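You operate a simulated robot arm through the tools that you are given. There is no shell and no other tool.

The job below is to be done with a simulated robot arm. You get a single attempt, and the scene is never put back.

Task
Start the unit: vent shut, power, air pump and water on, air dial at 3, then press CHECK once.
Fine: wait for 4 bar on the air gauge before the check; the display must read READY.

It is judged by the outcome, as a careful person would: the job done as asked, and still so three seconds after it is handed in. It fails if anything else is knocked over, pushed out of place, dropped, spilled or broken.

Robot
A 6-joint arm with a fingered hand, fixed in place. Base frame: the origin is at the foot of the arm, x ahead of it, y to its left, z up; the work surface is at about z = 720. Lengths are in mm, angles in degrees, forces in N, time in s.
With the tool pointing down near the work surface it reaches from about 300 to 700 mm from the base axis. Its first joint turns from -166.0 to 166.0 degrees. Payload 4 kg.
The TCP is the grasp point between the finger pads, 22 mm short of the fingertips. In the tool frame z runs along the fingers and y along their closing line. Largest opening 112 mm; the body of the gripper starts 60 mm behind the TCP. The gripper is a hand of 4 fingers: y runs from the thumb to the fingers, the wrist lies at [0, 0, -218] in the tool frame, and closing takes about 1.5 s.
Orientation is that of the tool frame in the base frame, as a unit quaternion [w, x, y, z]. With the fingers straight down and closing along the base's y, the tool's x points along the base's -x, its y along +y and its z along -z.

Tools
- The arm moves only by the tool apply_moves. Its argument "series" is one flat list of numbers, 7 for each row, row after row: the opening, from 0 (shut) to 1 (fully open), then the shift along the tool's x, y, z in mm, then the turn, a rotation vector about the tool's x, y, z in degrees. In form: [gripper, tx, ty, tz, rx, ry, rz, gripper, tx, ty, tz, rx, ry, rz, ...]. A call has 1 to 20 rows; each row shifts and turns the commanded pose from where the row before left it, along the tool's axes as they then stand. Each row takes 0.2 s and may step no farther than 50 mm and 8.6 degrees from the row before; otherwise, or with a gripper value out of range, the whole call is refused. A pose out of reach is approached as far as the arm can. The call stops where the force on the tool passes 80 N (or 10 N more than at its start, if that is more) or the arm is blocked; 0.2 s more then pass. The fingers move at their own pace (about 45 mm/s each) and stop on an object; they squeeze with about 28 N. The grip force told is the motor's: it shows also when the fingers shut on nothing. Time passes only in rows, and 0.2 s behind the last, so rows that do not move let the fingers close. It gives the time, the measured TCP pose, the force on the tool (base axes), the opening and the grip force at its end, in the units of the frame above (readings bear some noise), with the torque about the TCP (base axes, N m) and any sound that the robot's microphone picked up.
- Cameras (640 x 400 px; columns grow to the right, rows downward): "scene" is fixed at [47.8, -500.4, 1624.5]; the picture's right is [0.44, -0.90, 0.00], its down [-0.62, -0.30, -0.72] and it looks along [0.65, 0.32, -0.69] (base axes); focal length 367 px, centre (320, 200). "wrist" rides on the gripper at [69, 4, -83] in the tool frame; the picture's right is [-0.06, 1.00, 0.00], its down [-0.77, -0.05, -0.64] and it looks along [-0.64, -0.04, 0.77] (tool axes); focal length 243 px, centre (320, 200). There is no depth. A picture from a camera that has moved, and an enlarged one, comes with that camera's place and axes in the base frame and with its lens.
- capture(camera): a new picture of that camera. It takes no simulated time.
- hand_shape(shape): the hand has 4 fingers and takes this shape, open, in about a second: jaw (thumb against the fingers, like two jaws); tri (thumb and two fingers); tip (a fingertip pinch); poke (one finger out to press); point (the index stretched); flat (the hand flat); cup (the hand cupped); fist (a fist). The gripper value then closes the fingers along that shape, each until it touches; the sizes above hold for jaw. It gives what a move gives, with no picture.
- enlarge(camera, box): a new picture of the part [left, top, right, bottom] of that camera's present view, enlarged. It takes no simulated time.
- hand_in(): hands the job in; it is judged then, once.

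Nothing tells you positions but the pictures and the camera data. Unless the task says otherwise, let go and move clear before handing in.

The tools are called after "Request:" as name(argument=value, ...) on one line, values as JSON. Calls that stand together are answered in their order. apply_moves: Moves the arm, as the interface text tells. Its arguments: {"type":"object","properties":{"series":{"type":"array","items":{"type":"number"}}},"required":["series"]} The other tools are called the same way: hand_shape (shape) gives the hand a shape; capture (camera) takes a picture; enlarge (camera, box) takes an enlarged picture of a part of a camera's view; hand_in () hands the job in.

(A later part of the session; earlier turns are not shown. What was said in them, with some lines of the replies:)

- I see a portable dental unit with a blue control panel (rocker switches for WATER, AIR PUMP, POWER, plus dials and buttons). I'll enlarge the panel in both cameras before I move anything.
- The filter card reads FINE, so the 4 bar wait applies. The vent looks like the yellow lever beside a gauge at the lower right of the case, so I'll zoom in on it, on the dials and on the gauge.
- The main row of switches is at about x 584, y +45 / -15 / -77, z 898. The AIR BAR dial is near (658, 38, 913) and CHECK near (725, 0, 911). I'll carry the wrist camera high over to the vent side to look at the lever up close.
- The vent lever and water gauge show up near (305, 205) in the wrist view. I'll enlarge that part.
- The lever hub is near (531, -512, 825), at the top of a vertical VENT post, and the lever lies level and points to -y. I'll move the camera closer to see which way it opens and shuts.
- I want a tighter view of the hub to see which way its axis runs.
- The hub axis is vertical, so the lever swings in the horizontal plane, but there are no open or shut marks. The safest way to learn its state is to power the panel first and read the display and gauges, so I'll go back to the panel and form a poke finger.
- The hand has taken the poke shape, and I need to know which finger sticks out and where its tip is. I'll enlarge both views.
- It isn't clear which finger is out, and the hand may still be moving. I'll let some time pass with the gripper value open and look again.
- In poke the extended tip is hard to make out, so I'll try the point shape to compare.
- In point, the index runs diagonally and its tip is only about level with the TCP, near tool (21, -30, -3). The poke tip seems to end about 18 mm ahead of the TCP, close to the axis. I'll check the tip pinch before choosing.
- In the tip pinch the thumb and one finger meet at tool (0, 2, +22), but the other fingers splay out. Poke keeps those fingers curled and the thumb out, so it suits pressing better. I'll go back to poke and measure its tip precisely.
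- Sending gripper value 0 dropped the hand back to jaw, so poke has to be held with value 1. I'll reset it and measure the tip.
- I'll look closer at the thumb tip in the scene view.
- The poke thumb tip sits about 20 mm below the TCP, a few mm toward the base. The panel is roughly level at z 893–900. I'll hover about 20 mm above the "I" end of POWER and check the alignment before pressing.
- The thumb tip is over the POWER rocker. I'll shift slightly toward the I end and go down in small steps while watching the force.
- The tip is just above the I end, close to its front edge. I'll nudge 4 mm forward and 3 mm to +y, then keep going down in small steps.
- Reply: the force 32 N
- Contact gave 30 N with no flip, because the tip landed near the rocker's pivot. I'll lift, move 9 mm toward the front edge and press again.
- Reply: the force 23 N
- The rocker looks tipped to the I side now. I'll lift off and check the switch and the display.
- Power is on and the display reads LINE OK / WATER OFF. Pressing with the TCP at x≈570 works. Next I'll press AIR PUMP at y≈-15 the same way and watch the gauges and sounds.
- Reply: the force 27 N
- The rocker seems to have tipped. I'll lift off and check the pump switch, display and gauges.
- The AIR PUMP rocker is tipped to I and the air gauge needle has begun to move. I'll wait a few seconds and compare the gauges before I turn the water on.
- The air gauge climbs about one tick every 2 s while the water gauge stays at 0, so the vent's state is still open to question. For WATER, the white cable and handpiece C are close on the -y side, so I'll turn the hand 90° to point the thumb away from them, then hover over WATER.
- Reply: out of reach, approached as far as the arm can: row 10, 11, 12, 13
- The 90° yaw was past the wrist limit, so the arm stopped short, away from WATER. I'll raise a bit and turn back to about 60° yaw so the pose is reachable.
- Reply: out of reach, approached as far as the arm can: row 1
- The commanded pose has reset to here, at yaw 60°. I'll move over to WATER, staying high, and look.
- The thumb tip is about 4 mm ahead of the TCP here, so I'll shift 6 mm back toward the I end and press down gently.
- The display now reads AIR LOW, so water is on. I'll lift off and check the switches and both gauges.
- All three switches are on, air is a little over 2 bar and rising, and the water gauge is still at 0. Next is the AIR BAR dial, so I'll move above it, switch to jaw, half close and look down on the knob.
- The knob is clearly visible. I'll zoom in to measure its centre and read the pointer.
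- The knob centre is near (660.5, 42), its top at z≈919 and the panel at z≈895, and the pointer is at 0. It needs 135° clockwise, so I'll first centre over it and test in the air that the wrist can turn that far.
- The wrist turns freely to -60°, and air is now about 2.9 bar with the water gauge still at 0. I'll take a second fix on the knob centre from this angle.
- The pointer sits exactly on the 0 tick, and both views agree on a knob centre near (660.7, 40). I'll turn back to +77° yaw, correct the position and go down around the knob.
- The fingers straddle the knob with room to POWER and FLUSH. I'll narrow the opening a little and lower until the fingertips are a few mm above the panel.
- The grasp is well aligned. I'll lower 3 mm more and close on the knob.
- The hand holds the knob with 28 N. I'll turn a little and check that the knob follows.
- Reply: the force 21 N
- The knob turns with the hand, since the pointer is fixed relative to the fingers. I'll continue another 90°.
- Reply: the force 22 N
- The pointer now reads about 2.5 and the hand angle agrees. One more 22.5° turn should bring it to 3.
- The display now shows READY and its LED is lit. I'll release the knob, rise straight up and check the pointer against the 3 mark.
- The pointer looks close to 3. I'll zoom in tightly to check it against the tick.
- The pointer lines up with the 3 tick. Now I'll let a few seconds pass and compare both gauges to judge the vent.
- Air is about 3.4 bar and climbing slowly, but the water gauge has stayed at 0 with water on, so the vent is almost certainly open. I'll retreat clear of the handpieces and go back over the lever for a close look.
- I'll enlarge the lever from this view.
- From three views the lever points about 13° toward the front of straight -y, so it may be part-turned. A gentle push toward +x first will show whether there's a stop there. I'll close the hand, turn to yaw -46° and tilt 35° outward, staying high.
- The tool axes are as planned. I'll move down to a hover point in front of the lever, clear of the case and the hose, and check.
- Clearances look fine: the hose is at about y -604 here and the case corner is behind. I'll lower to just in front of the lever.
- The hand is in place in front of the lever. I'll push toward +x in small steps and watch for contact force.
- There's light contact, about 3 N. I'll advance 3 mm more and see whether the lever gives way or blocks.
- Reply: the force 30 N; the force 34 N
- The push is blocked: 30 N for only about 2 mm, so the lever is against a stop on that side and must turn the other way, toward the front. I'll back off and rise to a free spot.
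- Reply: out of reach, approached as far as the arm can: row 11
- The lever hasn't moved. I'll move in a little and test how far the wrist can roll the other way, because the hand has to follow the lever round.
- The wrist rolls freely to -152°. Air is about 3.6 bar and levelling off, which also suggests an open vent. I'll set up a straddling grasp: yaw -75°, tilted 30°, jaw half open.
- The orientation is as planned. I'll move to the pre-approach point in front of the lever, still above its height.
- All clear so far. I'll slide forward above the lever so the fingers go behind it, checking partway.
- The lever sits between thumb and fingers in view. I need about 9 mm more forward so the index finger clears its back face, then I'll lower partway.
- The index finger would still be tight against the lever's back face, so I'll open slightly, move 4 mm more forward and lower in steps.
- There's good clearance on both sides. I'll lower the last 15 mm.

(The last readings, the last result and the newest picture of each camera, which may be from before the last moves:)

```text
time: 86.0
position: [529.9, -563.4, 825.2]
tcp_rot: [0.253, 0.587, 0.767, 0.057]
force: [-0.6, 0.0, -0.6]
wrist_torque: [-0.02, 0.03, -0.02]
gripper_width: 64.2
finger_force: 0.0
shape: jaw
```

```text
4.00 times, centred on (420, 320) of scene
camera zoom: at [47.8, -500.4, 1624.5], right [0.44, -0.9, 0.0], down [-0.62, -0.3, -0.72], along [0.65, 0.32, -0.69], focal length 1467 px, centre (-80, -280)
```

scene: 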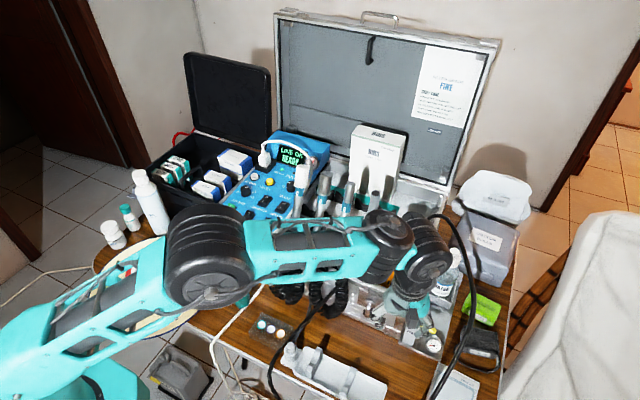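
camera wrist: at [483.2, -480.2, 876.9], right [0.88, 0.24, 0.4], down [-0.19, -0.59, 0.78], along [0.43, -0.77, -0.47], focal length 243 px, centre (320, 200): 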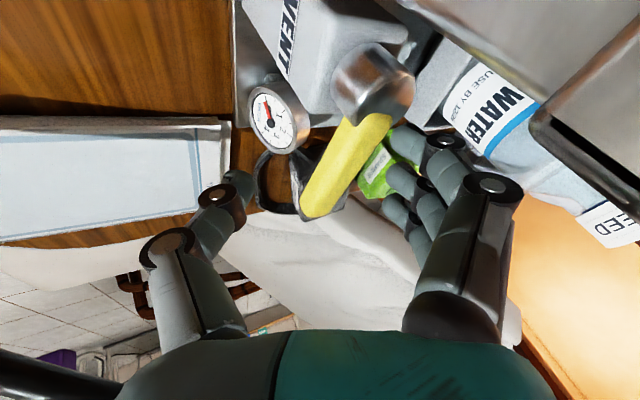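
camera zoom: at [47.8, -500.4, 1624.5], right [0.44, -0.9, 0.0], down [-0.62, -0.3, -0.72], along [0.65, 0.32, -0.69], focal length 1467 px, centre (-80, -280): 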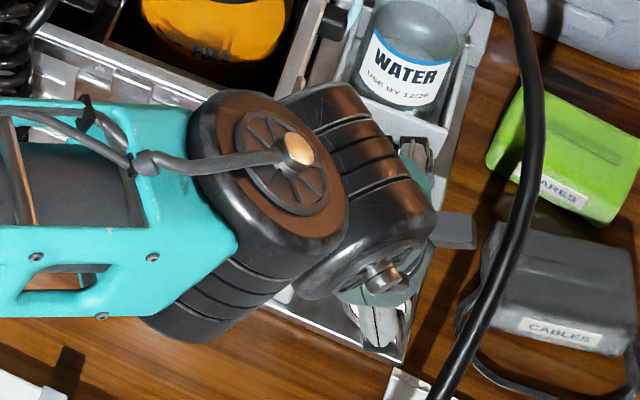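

The fingers are behind the lever at lever height, with a gap of roughly 20 mm. I'll pull toward -x in small steps until contact.

Request:
apply_moves(series=[0.58, 0.73, -3.5, -1.8, 0, 0, 0, 0.58, 0.73, -3.5, -1.8, 0, 0, 0, 0.58, 0.73, -3.5, -1.8, 0, 0, 0, 0.58, 0.73, -3.5, -1.8, 0, 0, 0, 0.58, 0, 0, 0, 0, 0, 0])

Request:
capture(camera="wrist")

```text
time: 87.2
position: [511.6, -562.9, 826.7]
tcp_rot: [0.253, 0.588, 0.767, 0.057]
force: [0.8, 0.7, -0.8]
wrist_torque: [0.0, 0.02, 0.01]
gripper_width: 64.4
finger_force: 0.0
shape: jaw
```

```text
taken
camera wrist: at [466.7, -479.8, 877.8], right [0.88, 0.24, 0.4], down [-0.19, -0.59, 0.78], along [0.43, -0.77, -0.47], focal length 243 px, centre (320, 200)
```

wrist: 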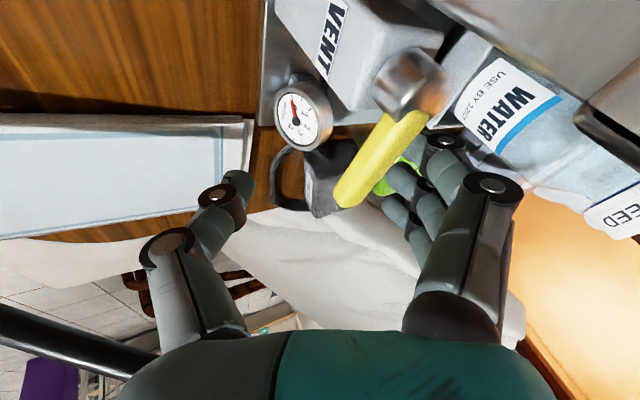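

The index is directly behind the lever now. I'll keep pulling in 3 mm steps.

Request:
apply_moves(series=[0.58, 0.55, -2.6, -1.37, 0, 0, 0, 0.58, 0.55, -2.6, -1.37, 0, 0, 0, 0.58, 0, 0, 0, 0, 0, 0])

Request:
apply_moves(series=[0.58, 0.55, -2.6, -1.37, 0, 0, 0, 0.58, 0.55, -2.6, -1.37, 0, 0, 0, 0.58, 0, 0, 0, 0, 0, 0])

Request:
capture(camera="wrist")

```text
time: 88.0
position: [505.7, -561.5, 825.3]
tcp_rot: [0.252, 0.587, 0.767, 0.057]
force: [-0.5, 0.4, 0.7]
wrist_torque: [0.03, -0.03, 0.0]
gripper_width: 64.3
finger_force: 0.0
shape: jaw
```

```text
time: 88.8
position: [499.5, -562.7, 824.8]
tcp_rot: [0.253, 0.587, 0.767, 0.056]
force: [2.3, -0.7, 0.2]
wrist_torque: [0.03, 0.03, -0.08]
gripper_width: 65.2
finger_force: 0.1
shape: jaw
```

```text
taken
camera wrist: at [454.6, -478.1, 876.7], right [0.88, 0.24, 0.4], down [-0.19, -0.59, 0.78], along [0.43, -0.77, -0.47], focal length 243 px, centre (320, 200)
```

wrist: 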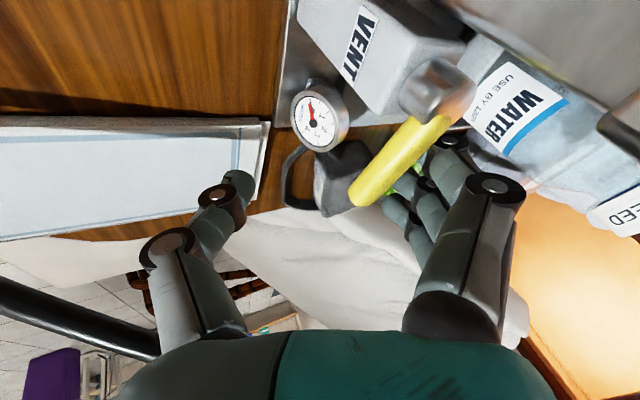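

There's first contact at about 2 N. I'll continue another 6 mm and see if the lever moves.

Request:
apply_moves(series=[0.58, 0.55, -2.6, -1.37, 0, 0, 0, 0.58, 0.55, -2.6, -1.37, 0, 0, 0, 0.58, 0, 0, 0, 0, 0, 0])

Request:
capture(camera="wrist")

Request:
enlarge(camera="scene", box=[390, 290, 460, 370])

```text
time: 89.6
position: [494.1, -562.4, 825.9]
tcp_rot: [0.253, 0.587, 0.767, 0.056]
force: [0.9, -0.3, 1.2]
wrist_torque: [0.03, 0.0, -0.08]
gripper_width: 64.9
finger_force: 0.1
shape: jaw
```

```text
taken
camera wrist: at [448.1, -478.0, 876.9], right [0.88, 0.24, 0.4], down [-0.2, -0.59, 0.78], along [0.43, -0.77, -0.47], focal length 243 px, centre (320, 200)
```

wrist: 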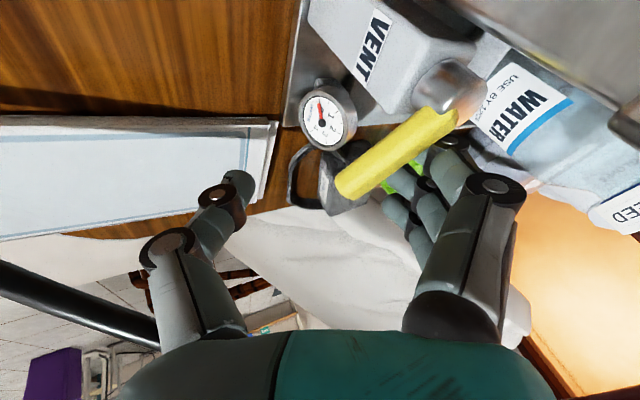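

```text
5.00 times, centred on (425, 330) of scene
camera zoom: at [47.8, -500.4, 1624.5], right [0.44, -0.9, 0.0], down [-0.62, -0.3, -0.72], along [0.65, 0.32, -0.69], focal length 1834 px, centre (-205, -450)
```

zoom: 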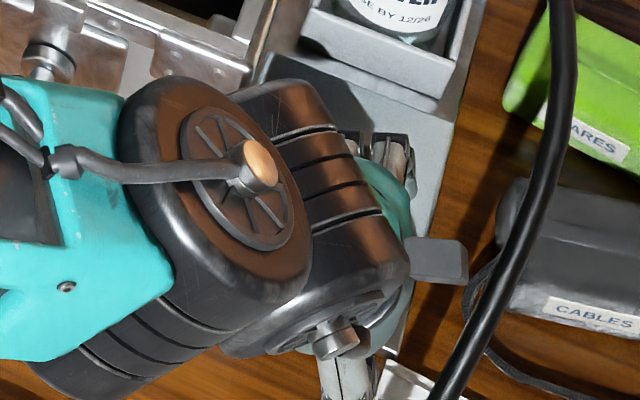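

The lever is turning toward the front with only 1–2 N, now about 32° from -y. I'll keep pulling, bowing slightly outward so the index clears the VENT post.

Request:
apply_moves(series=[0.58, -0.8, -4.45, -1.69, 0, 0, 0, 0.58, -0.8, -4.45, -1.69, 0, 0, 0, 0.58, 0.79, -3.77, -1.98, 0, 0, 0, 0.58, 0.79, -3.77, -1.98, 0, 0, 0, 0.58, 0.79, -3.77, -1.98, 0, 0, 0, 0.58, 0, 0, 0, 0, 0, 0])

Request:
capture(camera="wrist")

Request:
enlarge(camera="scene", box=[390, 290, 460, 370])

```text
time: 91.0
position: [473.8, -564.6, 825.4]
tcp_rot: [0.253, 0.588, 0.766, 0.055]
force: [1.5, -0.5, 0.6]
wrist_torque: [0.01, -0.02, -0.02]
gripper_width: 65.1
finger_force: 0.1
shape: jaw
```

```text
taken
camera wrist: at [427.3, -481.9, 877.1], right [0.88, 0.24, 0.4], down [-0.2, -0.59, 0.78], along [0.43, -0.77, -0.47], focal length 243 px, centre (320, 200)
```

wrist: 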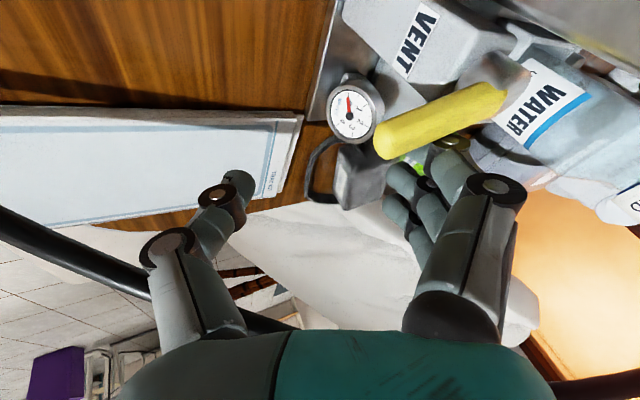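

```text
5.00 times, centred on (425, 330) of scene
camera zoom: at [47.8, -500.4, 1624.5], right [0.44, -0.9, 0.0], down [-0.62, -0.3, -0.72], along [0.65, 0.32, -0.69], focal length 1834 px, centre (-205, -450)
```

zoom: 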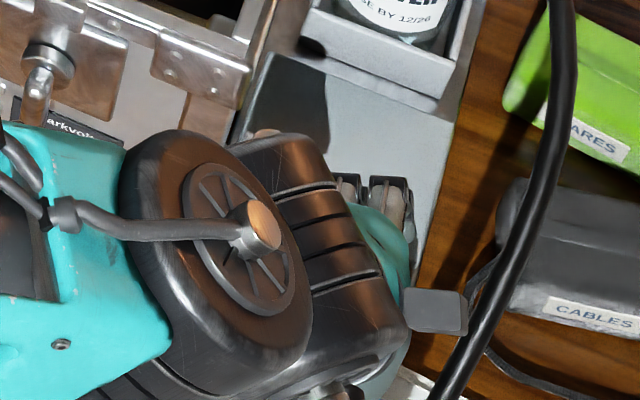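

The lever is at about 60°. Now I'll push more toward +y to finish the turn, watching for a stop.

Request:
apply_moves(series=[0.58, 3.3, -1.5, -1.9, 0, 0, 0, 0.58, 3.3, -1.5, -1.9, 0, 0, 0, 0.58, 3.3, -1.5, -1.9, 0, 0, 0, 0.58, 0, 0, 0, 0, 0, 0])

Request:
capture(camera="wrist")

Request:
enlarge(camera="scene", box=[280, 140, 320, 175])

```text
time: 92.0
position: [464.5, -555.7, 826.0]
tcp_rot: [0.253, 0.588, 0.767, 0.056]
force: [1.3, -0.1, 1.3]
wrist_torque: [0.02, -0.03, -0.06]
gripper_width: 64.9
finger_force: 0.0
shape: jaw
```

```text
taken
camera wrist: at [419.0, -472.6, 877.7], right [0.88, 0.24, 0.4], down [-0.19, -0.59, 0.78], along [0.43, -0.77, -0.47], focal length 243 px, centre (320, 200)
```

wrist: 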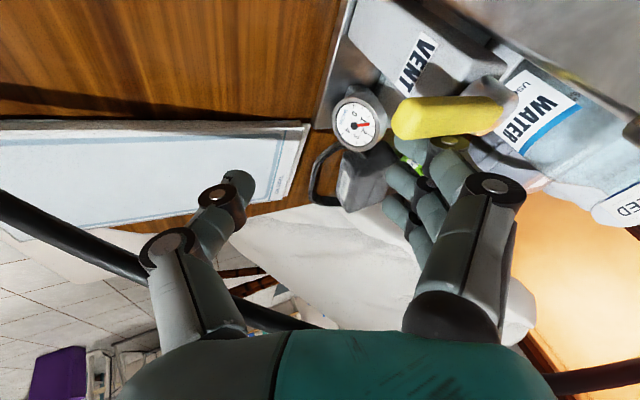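

```text
11.43 times, centred on (300, 158) of scene
camera zoom: at [47.8, -500.4, 1624.5], right [0.44, -0.9, 0.0], down [-0.62, -0.3, -0.72], along [0.65, 0.32, -0.69], focal length 4191 px, centre (549, 686)
```

zoom: 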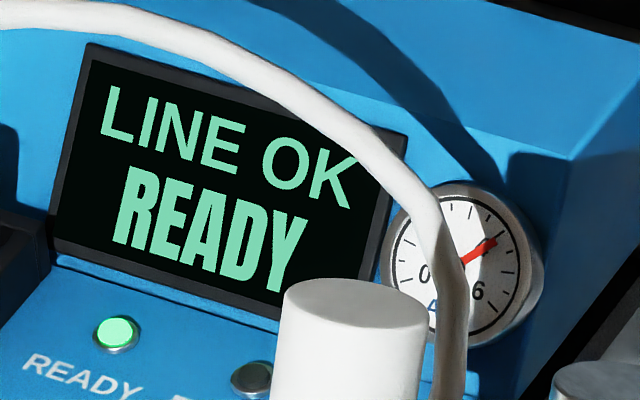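

The water gauge has come up and air has passed 4 bar, so the vent is closing. The lever now points straight to the front. I'll push a few mm more to seat it against its stop.

Request:
apply_moves(series=[0.58, 2.8, 0.9, -0.63, 0, 0, 0, 0.58, 0, 0, 0, 0, 0, 0])

Request:
enlarge(camera="wrist", box=[310, 30, 540, 200])

```text
time: 92.6
position: [463.8, -553.8, 826.4]
tcp_rot: [0.254, 0.588, 0.766, 0.056]
force: [1.7, -5.5, 2.7]
wrist_torque: [0.13, -0.12, -0.36]
gripper_width: 65.2
finger_force: 0.0
shape: jaw
```

```text
2.35 times, centred on (425, 115) of wrist
camera zoom: at [418.6, -470.6, 877.6], right [0.88, 0.24, 0.4], down [-0.2, -0.59, 0.78], along [0.43, -0.77, -0.47], focal length 571 px, centre (73, 400)
```

zoom: 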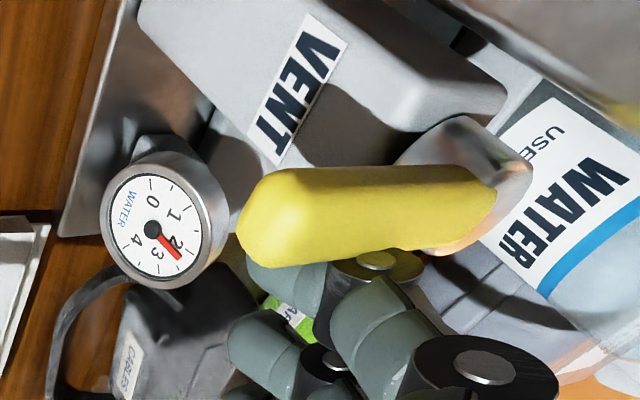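

The force rose to 5.5 N at the stop and the water gauge reads over 2 bar, so the vent is shut. I'll back off the lever gently, rise clear, and check that everything holds.

Request:
apply_moves(series=[0.58, -5.57, -1.8, 1.27, 0, 0, 0, 0.58, -8.1, 9.65, -21.65, 0, 0, 0, 0.58, -8.1, 9.65, -21.65, 0, 0, 0, 0.58, -8.1, 9.65, -21.65, 0, 0, 0, 0.58, 19.3, 7.2, -31, 0, 0, 0, 0.58, 19.3, 7.2, -31, 0, 0, 0, 0.58, 19.3, 7.2, -31, 0, 0, 0, 0.58, 0, 0, 0, 0, 0, 0])

Request:
capture(camera="scene")

Request:
enlarge(camera="wrist", box=[250, 20, 400, 150])

Request:
enlarge(camera="scene", box=[280, 140, 320, 175])

Request:
enlarge(camera="scene", box=[400, 300, 460, 365])

```text
time: 94.4
position: [431.1, -480.1, 972.3]
tcp_rot: [0.252, 0.587, 0.767, 0.056]
force: [1.1, 0.0, -0.1]
wrist_torque: [-0.03, 0.02, -0.01]
gripper_width: 64.7
finger_force: 0.0
shape: jaw
```

```text
taken
```

scene: 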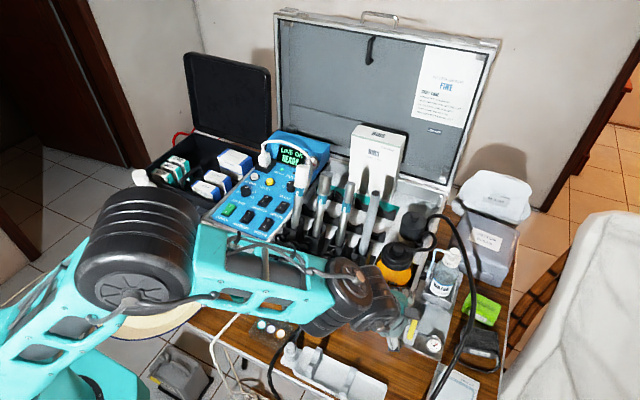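

```text
3.08 times, centred on (325, 85) of wrist
camera zoom: at [385.9, -397.1, 1023.7], right [0.88, 0.24, 0.4], down [-0.19, -0.59, 0.78], along [0.43, -0.77, -0.47], focal length 746 px, centre (305, 554)
```

zoom: 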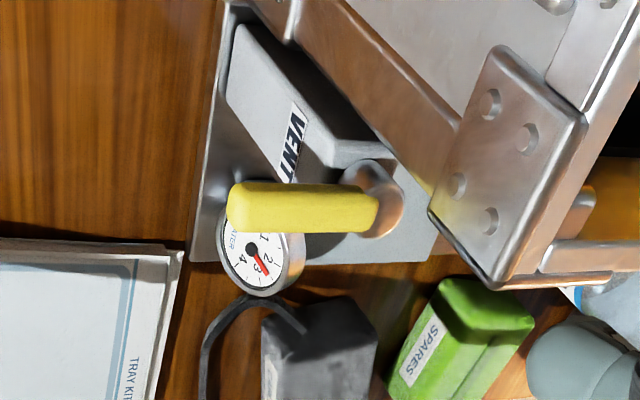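

```text
11.43 times, centred on (300, 158) of scene
camera zoom: at [47.8, -500.4, 1624.5], right [0.44, -0.9, 0.0], down [-0.62, -0.3, -0.72], along [0.65, 0.32, -0.69], focal length 4191 px, centre (549, 686)
```

zoom: 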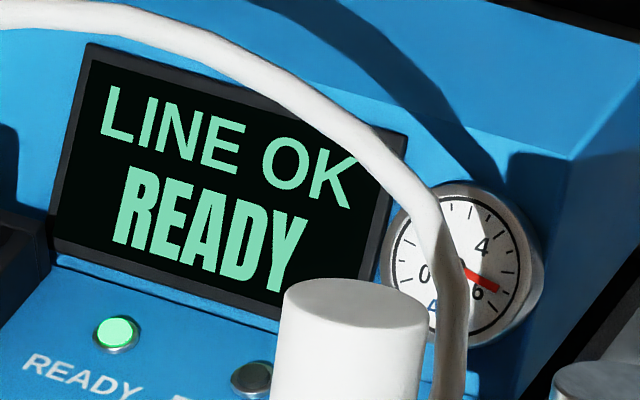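

```text
6.15 times, centred on (430, 332) of scene
camera zoom: at [47.8, -500.4, 1624.5], right [0.44, -0.9, 0.0], down [-0.62, -0.3, -0.72], along [0.65, 0.32, -0.69], focal length 2257 px, centre (-357, -615)
```

zoom: 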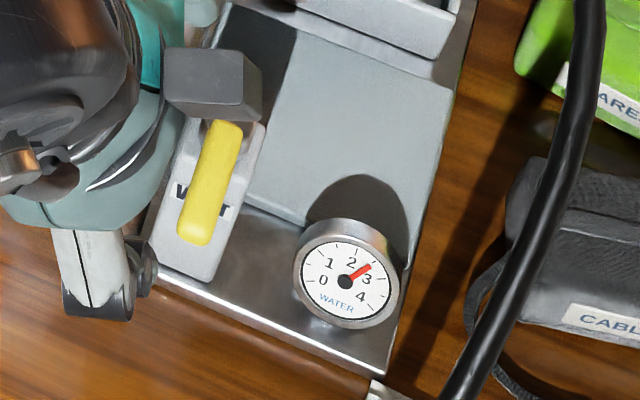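

The lever now lies in line with the post, water is about 2.7 bar, air about 5 bar, and the display reads READY. Next I'll level the hand, turn it to yaw 0 and travel back to the panel side at a safe height.

Request:
apply_moves(series=[0.58, 0, 0, 0, 5.75, 4.82, 0, 0.58, 0, 0, 0, 5.75, 4.82, 0, 0.58, 0, 0, 0, 5.75, 4.82, 0, 0.58, 0, 0, 0, 5.75, 4.82, 0, 0.58, 0, 0, -20, 0, 0, -8.33, 0.58, 0, 0, -20, 0, 0, -8.33, 0.58, 0, 0, -20, 0, 0, -8.33, 0.58, 0, 0, -20, 0, 0, -8.33, 0.58, 0, 0, 0, 0, 0, -8.33, 0.58, 0, 0, 0, 0, 0, -8.33, 0.58, 0, 0, 0, 0, 0, -8.33, 0.58, 0, 0, 0, 0, 0, -8.33, 0.58, 0, 0, 0, 0, 0, -8.33, 0.58, 0, 0, 0, 0, 0, 0])

Request:
apply_moves(series=[0.58, -3.9, 47, -0.8, 0, 0, 0, 0.58, -3.9, 47, -0.8, 0, 0, 0, 0.58, -3.9, 47, -0.8, 0, 0, 0, 0.58, -3.9, 47, -0.8, 0, 0, 0, 0.58, -3.9, 47, -0.8, 0, 0, 0, 0.58, -3.9, 47, -0.8, 0, 0, 0, 0.58, -3.9, 47, -0.8, 0, 0, 0, 0.58, -3.9, 47, -0.8, 0, 0, 0, 0.58, -3.9, 47, -0.8, 0, 0, 0, 0.58, -3.9, 47, -0.8, 0, 0, 0, 0.58, 0, 0, 0, 0, 0, 0])

Request:
hand_shape(shape="poke")

Request:
capture(camera="scene")

Request:
enlarge(camera="scene", box=[405, 300, 455, 360])

Request:
enlarge(camera="scene", box=[280, 140, 320, 175])

```text
time: 97.4
position: [430.9, -480.6, 1049.2]
tcp_rot: [-0.001, -0.002, 1.0, -0.001]
force: [0.3, -0.7, 0.5]
wrist_torque: [0.0, 0.03, -0.01]
gripper_width: 64.8
finger_force: 0.0
shape: jaw
```

```text
time: 99.8
position: [468.5, -13.0, 1059.1]
tcp_rot: [0.0, 0.0, 1.0, 0.001]
force: [0.7, -0.9, 0.2]
wrist_torque: [-0.05, -0.01, 0.01]
gripper_width: 64.7
finger_force: 0.0
shape: jaw
```

```text
time: 100.7
position: [469.0, -11.9, 1059.7]
tcp_rot: [0.001, 0.0, 1.0, 0.0]
force: [-0.3, -0.2, -1.1]
wrist_torque: [-0.01, 0.0, -0.03]
gripper_width: 0.1
finger_force: 0.0
shape: poke
```

```text
taken
```

scene: 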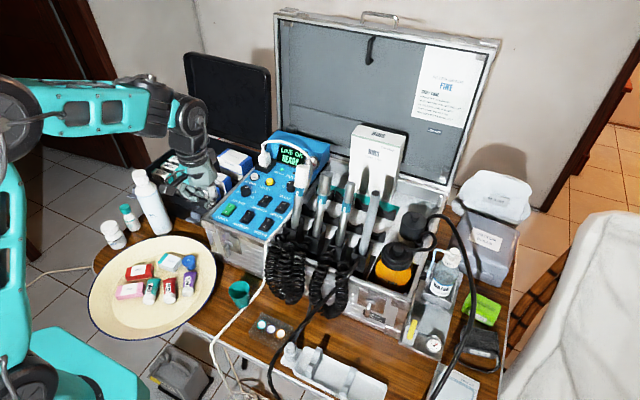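

```text
6.67 times, centred on (430, 330) of scene
camera zoom: at [47.8, -500.4, 1624.5], right [0.44, -0.9, 0.0], down [-0.62, -0.3, -0.72], along [0.65, 0.32, -0.69], focal length 2445 px, centre (-413, -667)
```

zoom: 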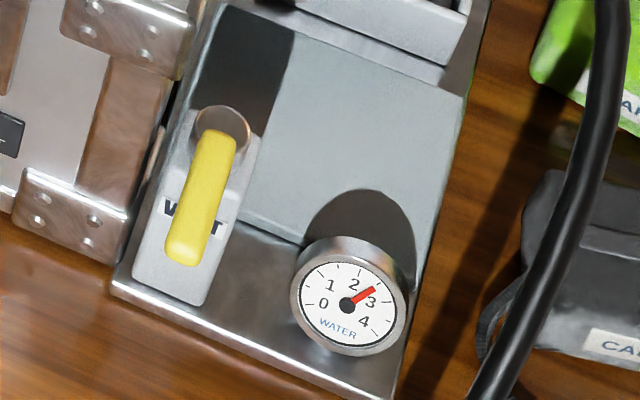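

```text
11.43 times, centred on (300, 158) of scene
camera zoom: at [47.8, -500.4, 1624.5], right [0.44, -0.9, 0.0], down [-0.62, -0.3, -0.72], along [0.65, 0.32, -0.69], focal length 4191 px, centre (549, 686)
```

zoom: 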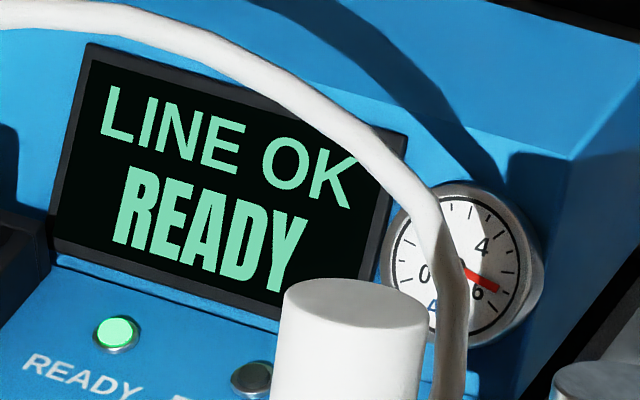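

Readings are steady: air about 5.5 bar (above 4), water about 2.6 bar, vent shut, display READY. I'll prepare the poke hand at yaw 30°, tilted 25° so the fingers avoid the plug, and hover above CHECK.

Request:
apply_moves(series=[1, 0, 0, 0, 0, 0, -7.5, 1, 0, 0, 0, 0, 0, -7.5, 1, 0, 0, 0, 0, 0, -7.5, 1, 0, 0, 0, 0, 0, -7.5, 1, 0, 0, 0, 0, -6.25, 0, 1, 0, 0, 0, 0, -6.25, 0, 1, 0, 0, 0, 0, -6.25, 0, 1, 0, 0, 0, 0, -6.25, 0, 1, -27.15, -19.03, 29, 0, 0, 0, 1, -27.15, -19.03, 29, 0, 0, 0, 1, -27.15, -19.03, 29, 0, 0, 0, 1, -27.15, -19.03, 29, 0, 0, 0, 1, 0, 0, 0, 0, 0, 0])

Request:
capture(camera="wrist")

Request:
enlarge(camera="scene", box=[200, 90, 340, 230])

```text
time: 103.5
position: [632.9, -2.5, 1000.0]
tcp_rot: [0.209, -0.253, 0.943, 0.056]
force: [0.0, 0.2, -0.6]
wrist_torque: [0.02, -0.01, -0.01]
gripper_width: 0.0
finger_force: 0.1
shape: poke
```

```text
taken
camera wrist: at [547.0, -46.9, 1045.9], right [-0.45, 0.89, 0.03], down [0.39, 0.17, 0.91], along [0.8, 0.42, -0.42], focal length 243 px, centre (320, 200)
```

wrist: 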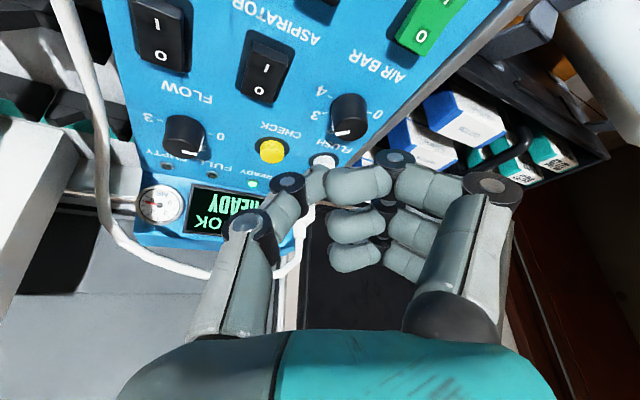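

```text
2.86 times, centred on (270, 160) of scene
camera zoom: at [47.8, -500.4, 1624.5], right [0.44, -0.9, 0.0], down [-0.62, -0.3, -0.72], along [0.65, 0.32, -0.69], focal length 1048 px, centre (463, 314)
```

zoom: 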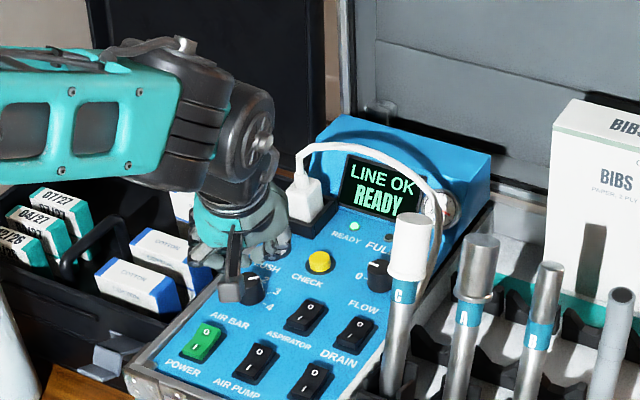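

This view shows the dial and the air gauge from another angle, so I'll verify both before pressing CHECK.

Request:
enlarge(camera="wrist", box=[300, 70, 400, 150])

Request:
enlarge(camera="wrist", box=[120, 170, 250, 250])

```text
5.00 times, centred on (350, 110) of wrist
camera zoom: at [547.0, -46.9, 1045.9], right [-0.45, 0.89, 0.03], down [0.39, 0.17, 0.91], along [0.8, 0.42, -0.42], focal length 1213 px, centre (170, 650)
```

zoom: 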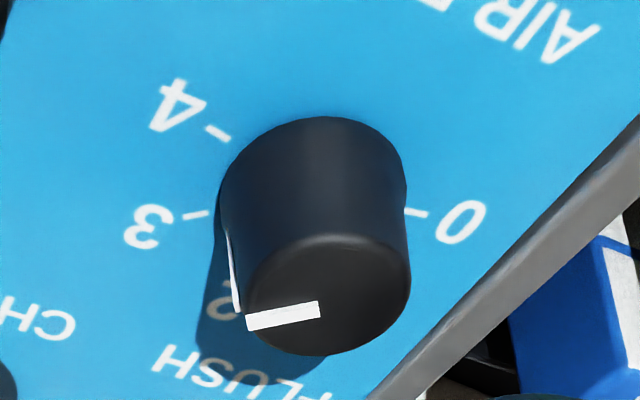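

```text
4.92 times, centred on (185, 210) of wrist
camera zoom: at [547.0, -46.9, 1045.9], right [-0.45, 0.89, 0.03], down [0.39, 0.17, 0.91], along [0.8, 0.42, -0.42], focal length 1194 px, centre (985, 151)
```

zoom: 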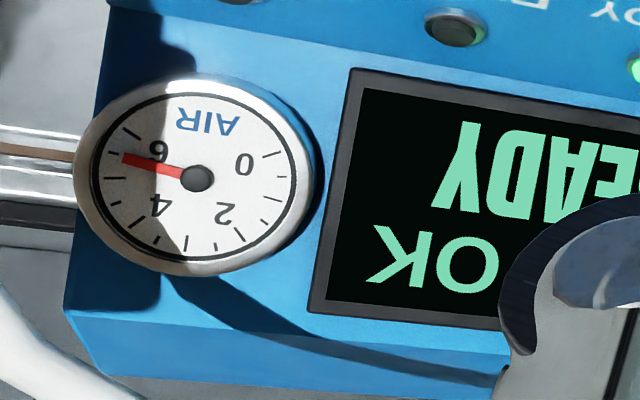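

The pointer is parallel to the 3 tick and air is about 5.6 bar. I'll move to just above the CHECK button.

Request:
apply_moves(series=[1, -25.2, -19.7, 33.8, 0, 0, 0, 1, -25.2, -19.7, 33.8, 0, 0, 0, 1, 0, 0, 0, 0, 0, 0])

Request:
capture(camera="wrist")

Request:
enlarge(camera="scene", box=[225, 125, 325, 215])

```text
time: 104.3
position: [717.9, 2.2, 961.6]
tcp_rot: [0.209, -0.253, 0.943, 0.056]
force: [-0.2, 0.3, -0.2]
wrist_torque: [0.02, 0.0, 0.0]
gripper_width: 0.0
finger_force: 0.0
shape: poke
```

```text
taken
camera wrist: at [631.5, -42.6, 1007.6], right [-0.45, 0.89, 0.03], down [0.39, 0.17, 0.91], along [0.8, 0.42, -0.42], focal length 243 px, centre (320, 200)
```

wrist: 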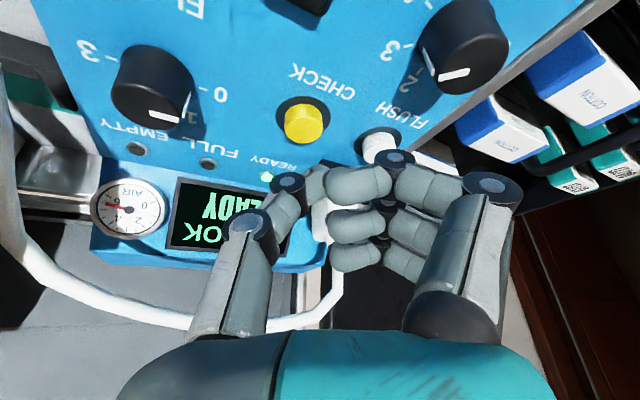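

```text
4.44 times, centred on (275, 170) of scene
camera zoom: at [47.8, -500.4, 1624.5], right [0.44, -0.9, 0.0], down [-0.62, -0.3, -0.72], along [0.65, 0.32, -0.69], focal length 1630 px, centre (520, 333)
```

zoom: 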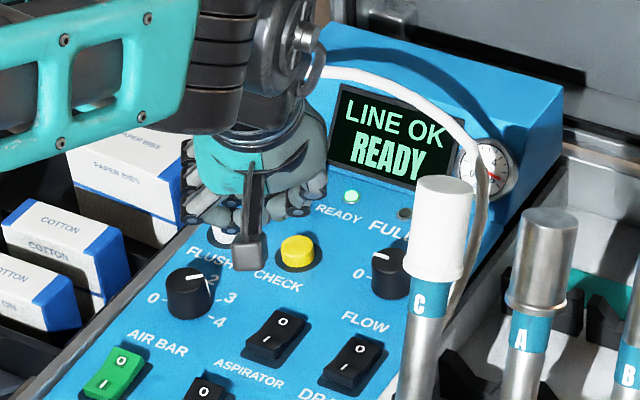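

The thumb tip is about 4 mm too far to +y. I'll correct that and lower 20 mm, then check before the single press.

Request:
apply_moves(series=[1, 5.7, -1.35, 8.35, 0, 0, 0, 1, 5.7, -1.35, 8.35, 0, 0, 0, 1, 0, 0, 0, 0, 0, 0])

Request:
capture(camera="wrist")

Request:
enlarge(camera="scene", box=[245, 140, 305, 200])

```text
time: 105.1
position: [716.3, -2.0, 942.4]
tcp_rot: [0.209, -0.252, 0.943, 0.055]
force: [-0.5, 0.0, 0.0]
wrist_torque: [0.03, 0.0, -0.02]
gripper_width: 0.0
finger_force: 0.1
shape: poke
```

```text
taken
camera wrist: at [630.8, -47.3, 987.1], right [-0.45, 0.89, 0.03], down [0.39, 0.17, 0.91], along [0.8, 0.42, -0.42], focal length 243 px, centre (320, 200)
```

wrist: 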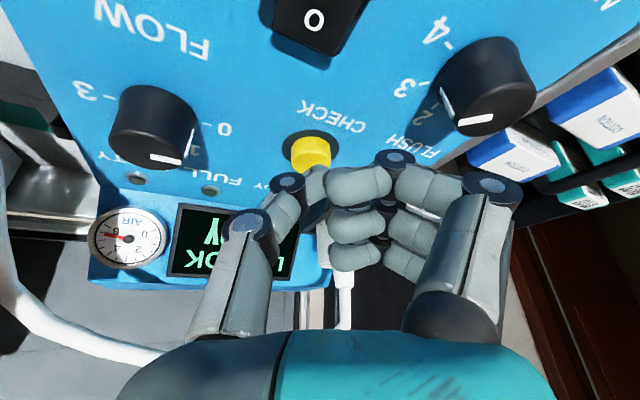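

```text
6.67 times, centred on (275, 170) of scene
camera zoom: at [47.8, -500.4, 1624.5], right [0.44, -0.9, 0.0], down [-0.62, -0.3, -0.72], along [0.65, 0.32, -0.69], focal length 2445 px, centre (620, 400)
```

zoom: 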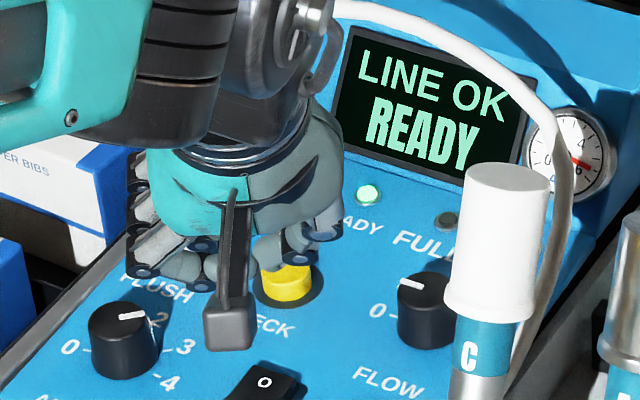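

The tip is centred about 10 mm above the button, and the fingers clear the dial and FLUSH. I'll approach to near contact.

Request:
apply_moves(series=[1, 1.69, 0, 3.62, 0, 0, 0, 1, 1.69, 0, 3.62, 0, 0, 0, 1, 0, 0, 0, 0, 0, 0])

Request:
capture(camera="wrist")

Request:
enlarge(camera="scene", box=[255, 165, 295, 195])

```text
time: 105.9
position: [717.5, -3.1, 933.1]
tcp_rot: [0.209, -0.253, 0.943, 0.057]
force: [0.4, 0.1, 2.9]
wrist_torque: [0.0, -0.01, -0.01]
gripper_width: 0.0
finger_force: 0.1
shape: poke
heard: click
```

```text
taken
camera wrist: at [631.2, -47.8, 978.9], right [-0.45, 0.89, 0.03], down [0.39, 0.17, 0.91], along [0.8, 0.42, -0.42], focal length 243 px, centre (320, 200)
```

wrist: 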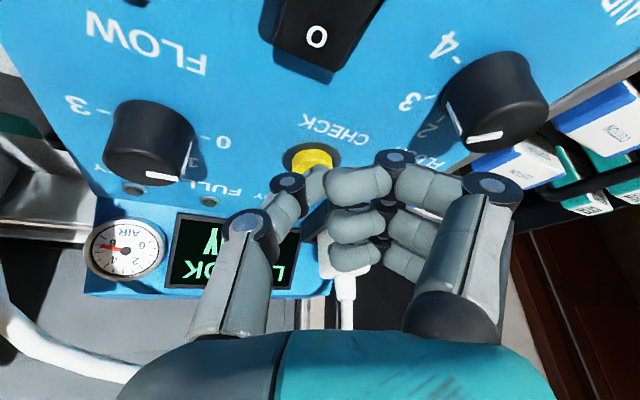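

```text
13.33 times, centred on (275, 180) of scene
camera zoom: at [47.8, -500.4, 1624.5], right [0.44, -0.9, 0.0], down [-0.62, -0.3, -0.72], along [0.65, 0.32, -0.69], focal length 4890 px, centre (920, 467)
```

zoom: 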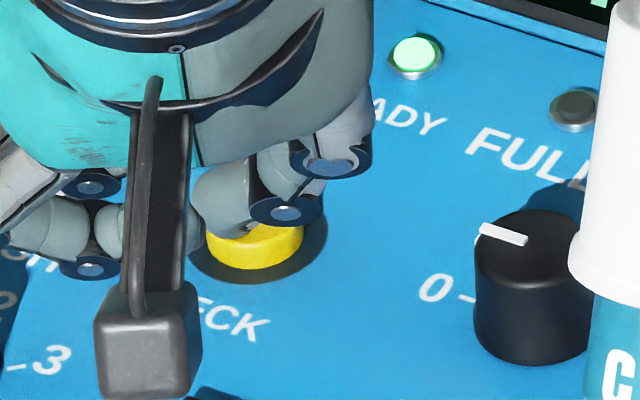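

I heard a click with 2.9 N on the tip, so CHECK has been pressed. I'll check the display and lift straight off without pressing again.

Request:
enlarge(camera="scene", box=[260, 130, 330, 190])

Request:
apply_moves(series=[1, -6.35, 0, -13.6, 0, 0, 0, 1, -12.7, 0, -27.2, 0, 0, 0, 1, 0, 0, 0, 0, 0, 0])

Request:
enlarge(camera="scene", box=[240, 120, 330, 210])

Request:
capture(camera="wrist")

```text
6.67 times, centred on (295, 160) of scene
camera zoom: at [47.8, -500.4, 1624.5], right [0.44, -0.9, 0.0], down [-0.62, -0.3, -0.72], along [0.65, 0.32, -0.69], focal length 2445 px, centre (487, 467)
```

zoom: 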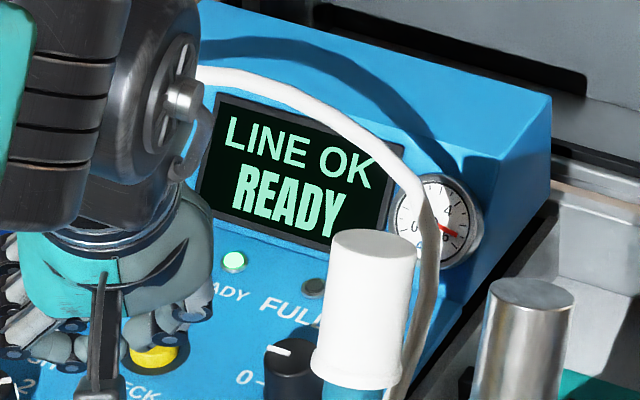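

```text
time: 106.7
position: [717.1, -5.2, 975.7]
tcp_rot: [0.209, -0.252, 0.943, 0.056]
force: [-0.4, 1.1, 0.6]
wrist_torque: [0.02, -0.05, -0.01]
gripper_width: 0.2
finger_force: 0.1
shape: poke
```

```text
4.44 times, centred on (285, 165) of scene
camera zoom: at [47.8, -500.4, 1624.5], right [0.44, -0.9, 0.0], down [-0.62, -0.3, -0.72], along [0.65, 0.32, -0.69], focal length 1630 px, centre (476, 356)
```

zoom: 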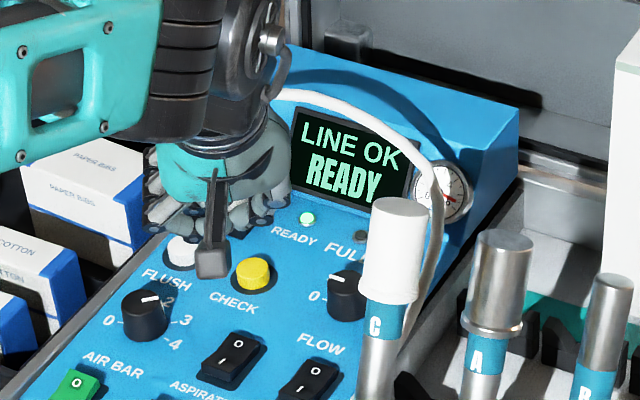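

```text
taken
camera wrist: at [630.8, -50.2, 1021.8], right [-0.45, 0.89, 0.03], down [0.39, 0.17, 0.91], along [0.8, 0.42, -0.42], focal length 243 px, centre (320, 200)
```

wrist: 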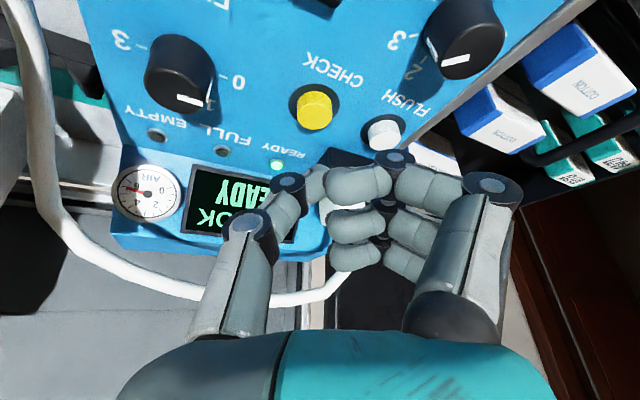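

CHECK has popped back up and the display still reads READY with its LED on. I'll withdraw the arm from the panel along a clear path and then inspect everything.

Request:
apply_moves(series=[1, 26, 21.7, -27.6, 0, 0, 0, 1, 26, 21.7, -27.6, 0, 0, 0, 1, 26, 21.7, -27.6, 0, 0, 0, 1, 26, 21.7, -27.6, 0, 0, 0, 1, 26, 21.7, -27.6, 0, 0, 0, 1, 26, 21.7, -27.6, 0, 0, 0, 1, 0, 0, 0, 0, 6.25, 0, 1, 0, 0, 0, 0, 6.25, 0, 1, 0, 0, 0, 0, 6.25, 0, 1, 0, 0, 0, 0, 6.25, 0, 1, 0, 0, -30, 0, 0, 0, 1, 0, 0, -30, 0, 0, 0, 1, 0, 0, 0, 0, 0, 0])

Request:
capture(camera="scene")

Request:
enlarge(camera="scene", box=[200, 120, 340, 250])

Request:
enlarge(camera="scene", box=[400, 290, 460, 365])

Request:
enlarge(camera="scene", box=[280, 140, 320, 175])

Request:
enlarge(camera="scene", box=[210, 190, 310, 250])

```text
time: 109.5
position: [467.7, 2.8, 1121.6]
tcp_rot: [0.001, -0.259, 0.966, 0.0]
force: [-0.3, -0.5, -0.1]
wrist_torque: [0.02, -0.01, -0.03]
gripper_width: 0.1
finger_force: 0.1
shape: poke
```

```text
taken
```

scene: 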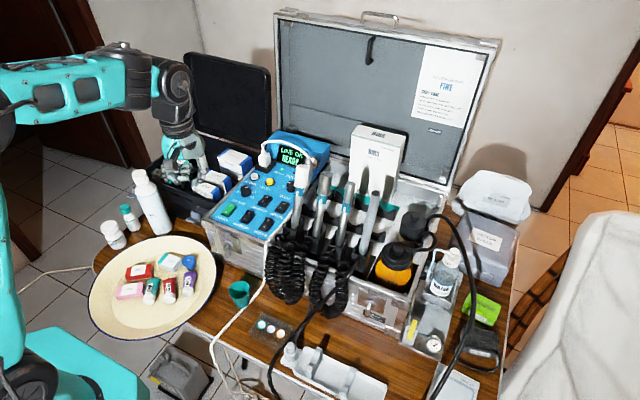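

```text
3.08 times, centred on (270, 185) of scene
camera zoom: at [47.8, -500.4, 1624.5], right [0.44, -0.9, 0.0], down [-0.62, -0.3, -0.72], along [0.65, 0.32, -0.69], focal length 1128 px, centre (474, 246)
```

zoom: 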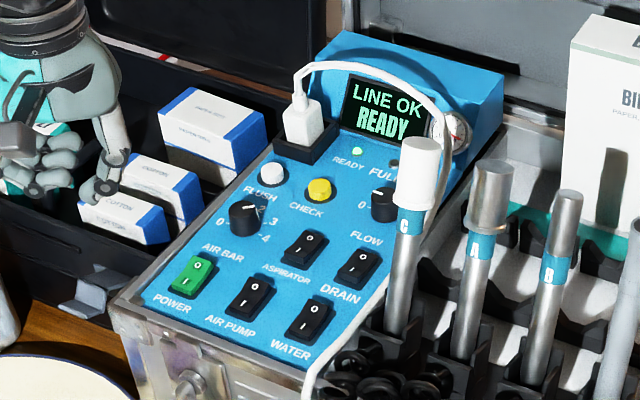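

```text
5.33 times, centred on (430, 328) of scene
camera zoom: at [47.8, -500.4, 1624.5], right [0.44, -0.9, 0.0], down [-0.62, -0.3, -0.72], along [0.65, 0.32, -0.69], focal length 1956 px, centre (-267, -480)
```

zoom: 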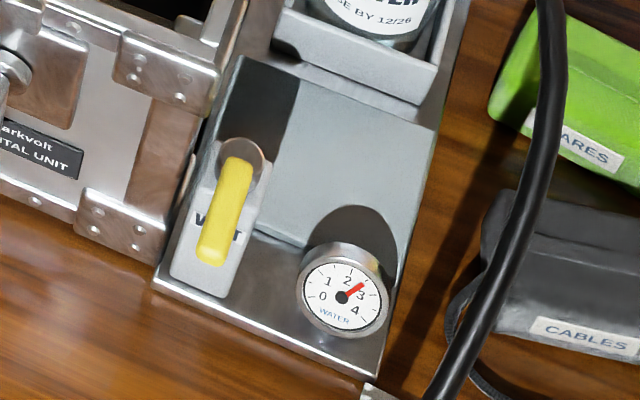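

```text
11.43 times, centred on (300, 158) of scene
camera zoom: at [47.8, -500.4, 1624.5], right [0.44, -0.9, 0.0], down [-0.62, -0.3, -0.72], along [0.65, 0.32, -0.69], focal length 4191 px, centre (549, 686)
```

zoom: 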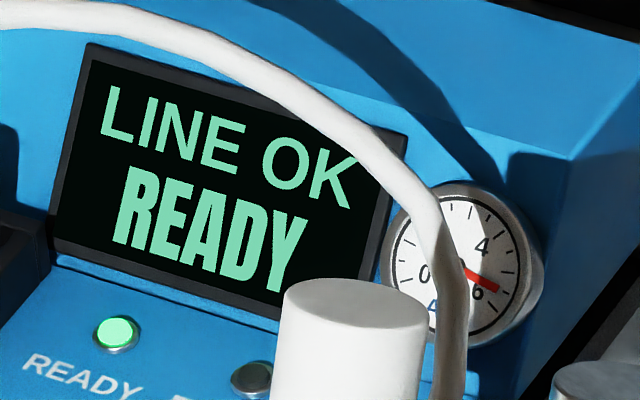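

```text
6.40 times, centred on (260, 220) of scene
camera zoom: at [47.8, -500.4, 1624.5], right [0.44, -0.9, 0.0], down [-0.62, -0.3, -0.72], along [0.65, 0.32, -0.69], focal length 2347 px, centre (704, 72)
```

zoom: 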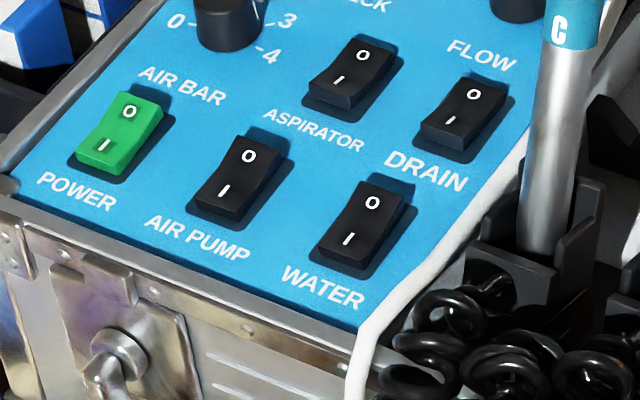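

Power, pump and water are on, the vent lever is in line, air is about 5.5 bar and the display reads READY. I'll take one last close look at the dial and let a few seconds pass to confirm it holds.

Request:
apply_moves(series=[1, 0, 0, 0, 0, 0, 0, 1, 0, 0, 0, 0, 0, 0, 1, 0, 0, 0, 0, 0, 0, 1, 0, 0, 0, 0, 0, 0, 1, 0, 0, 0, 0, 0, 0, 1, 0, 0, 0, 0, 0, 0, 1, 0, 0, 0, 0, 0, 0, 1, 0, 0, 0, 0, 0, 0, 1, 0, 0, 0, 0, 0, 0, 1, 0, 0, 0, 0, 0, 0, 1, 0, 0, 0, 0, 0, 0, 1, 0, 0, 0, 0, 0, 0, 1, 0, 0, 0, 0, 0, 0, 1, 0, 0, 0, 0, 0, 0, 1, 0, 0, 0, 0, 0, 0, 1, 0, 0, 0, 0, 0, 0])

Request:
enlarge(camera="scene", box=[240, 172, 285, 202])

Request:
enlarge(camera="scene", box=[270, 135, 325, 185])

Request:
enlarge(camera="scene", box=[400, 290, 460, 365])

```text
time: 112.9
position: [468.0, 2.5, 1121.0]
tcp_rot: [-0.001, -0.259, 0.966, 0.0]
force: [-0.5, 0.0, 0.1]
wrist_torque: [0.0, -0.02, -0.04]
gripper_width: 0.1
finger_force: 0.1
shape: poke
```

```text
13.33 times, centred on (262, 187) of scene
camera zoom: at [47.8, -500.4, 1624.5], right [0.44, -0.9, 0.0], down [-0.62, -0.3, -0.72], along [0.65, 0.32, -0.69], focal length 4890 px, centre (1087, 373)
```

zoom: 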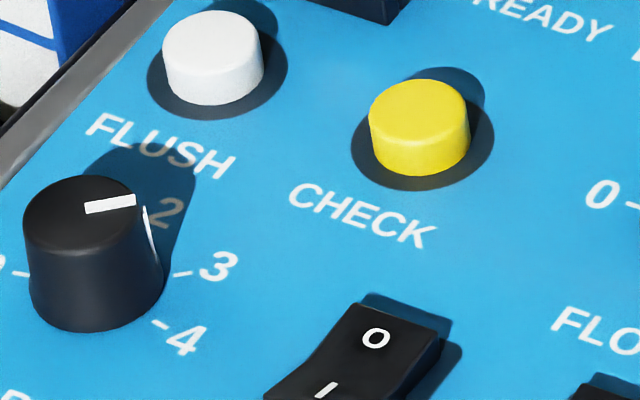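

```text
8.00 times, centred on (298, 160) of scene
camera zoom: at [47.8, -500.4, 1624.5], right [0.44, -0.9, 0.0], down [-0.62, -0.3, -0.72], along [0.65, 0.32, -0.69], focal length 2934 px, centre (500, 520)
```

zoom: 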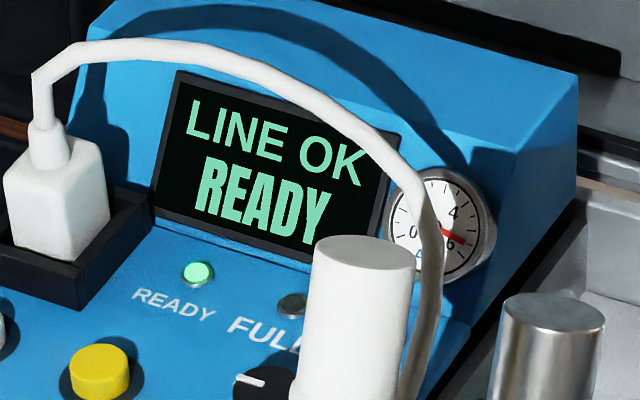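

```text
5.33 times, centred on (430, 328) of scene
camera zoom: at [47.8, -500.4, 1624.5], right [0.44, -0.9, 0.0], down [-0.62, -0.3, -0.72], along [0.65, 0.32, -0.69], focal length 1956 px, centre (-267, -480)
```

zoom: 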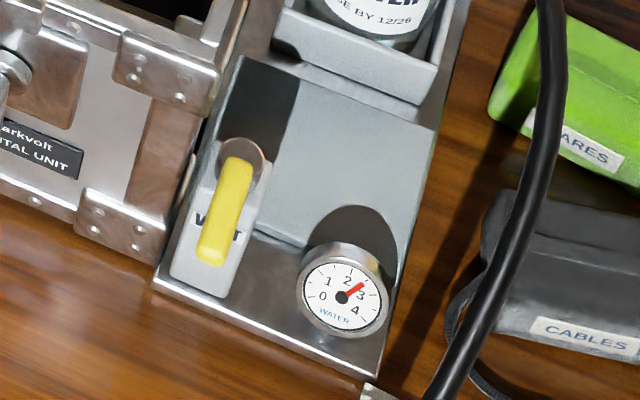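

The readings have held for over three seconds: vent shut (water gauge steady at about 2.6 bar), power, pump and water on, dial at 3, air about 5.5 bar, CHECK pressed once, and the display reading READY. The arm is clear and nothing else looks moved, so I'm handing in.

Request:
hand_in()

```text
The job is handed in.
```

The unit is started and the display reads READY. It still read READY more than three seconds after the check, when I handed the job in.

- **Vent:** shut. It was open at first; I turned the lever to its stop, and the water gauge rose from 0 to about 2.6 bar.
- **Switches:** power, air pump and water are all on.
- **Air dial:** set to 3, with the pointer lined up with the mark.
- **CHECK:** pressed once, with a single click heard. The air gauge was at about 5.5 bar, above the 4 bar the FINE filter needs. READY had already been showing before the press, so the display did not change when I pressed it.

I switched on the power, pump and water and set the dial before shutting the vent, so not in the order you listed. The lever has no open or shut marks, and I needed the gauges to tell which way it was set. Before that, I pushed the lever the wrong way with about 30 N until it met its stop; nothing shifted.

Nothing else looks moved, spilled or knocked over, and the arm is clear of the unit.
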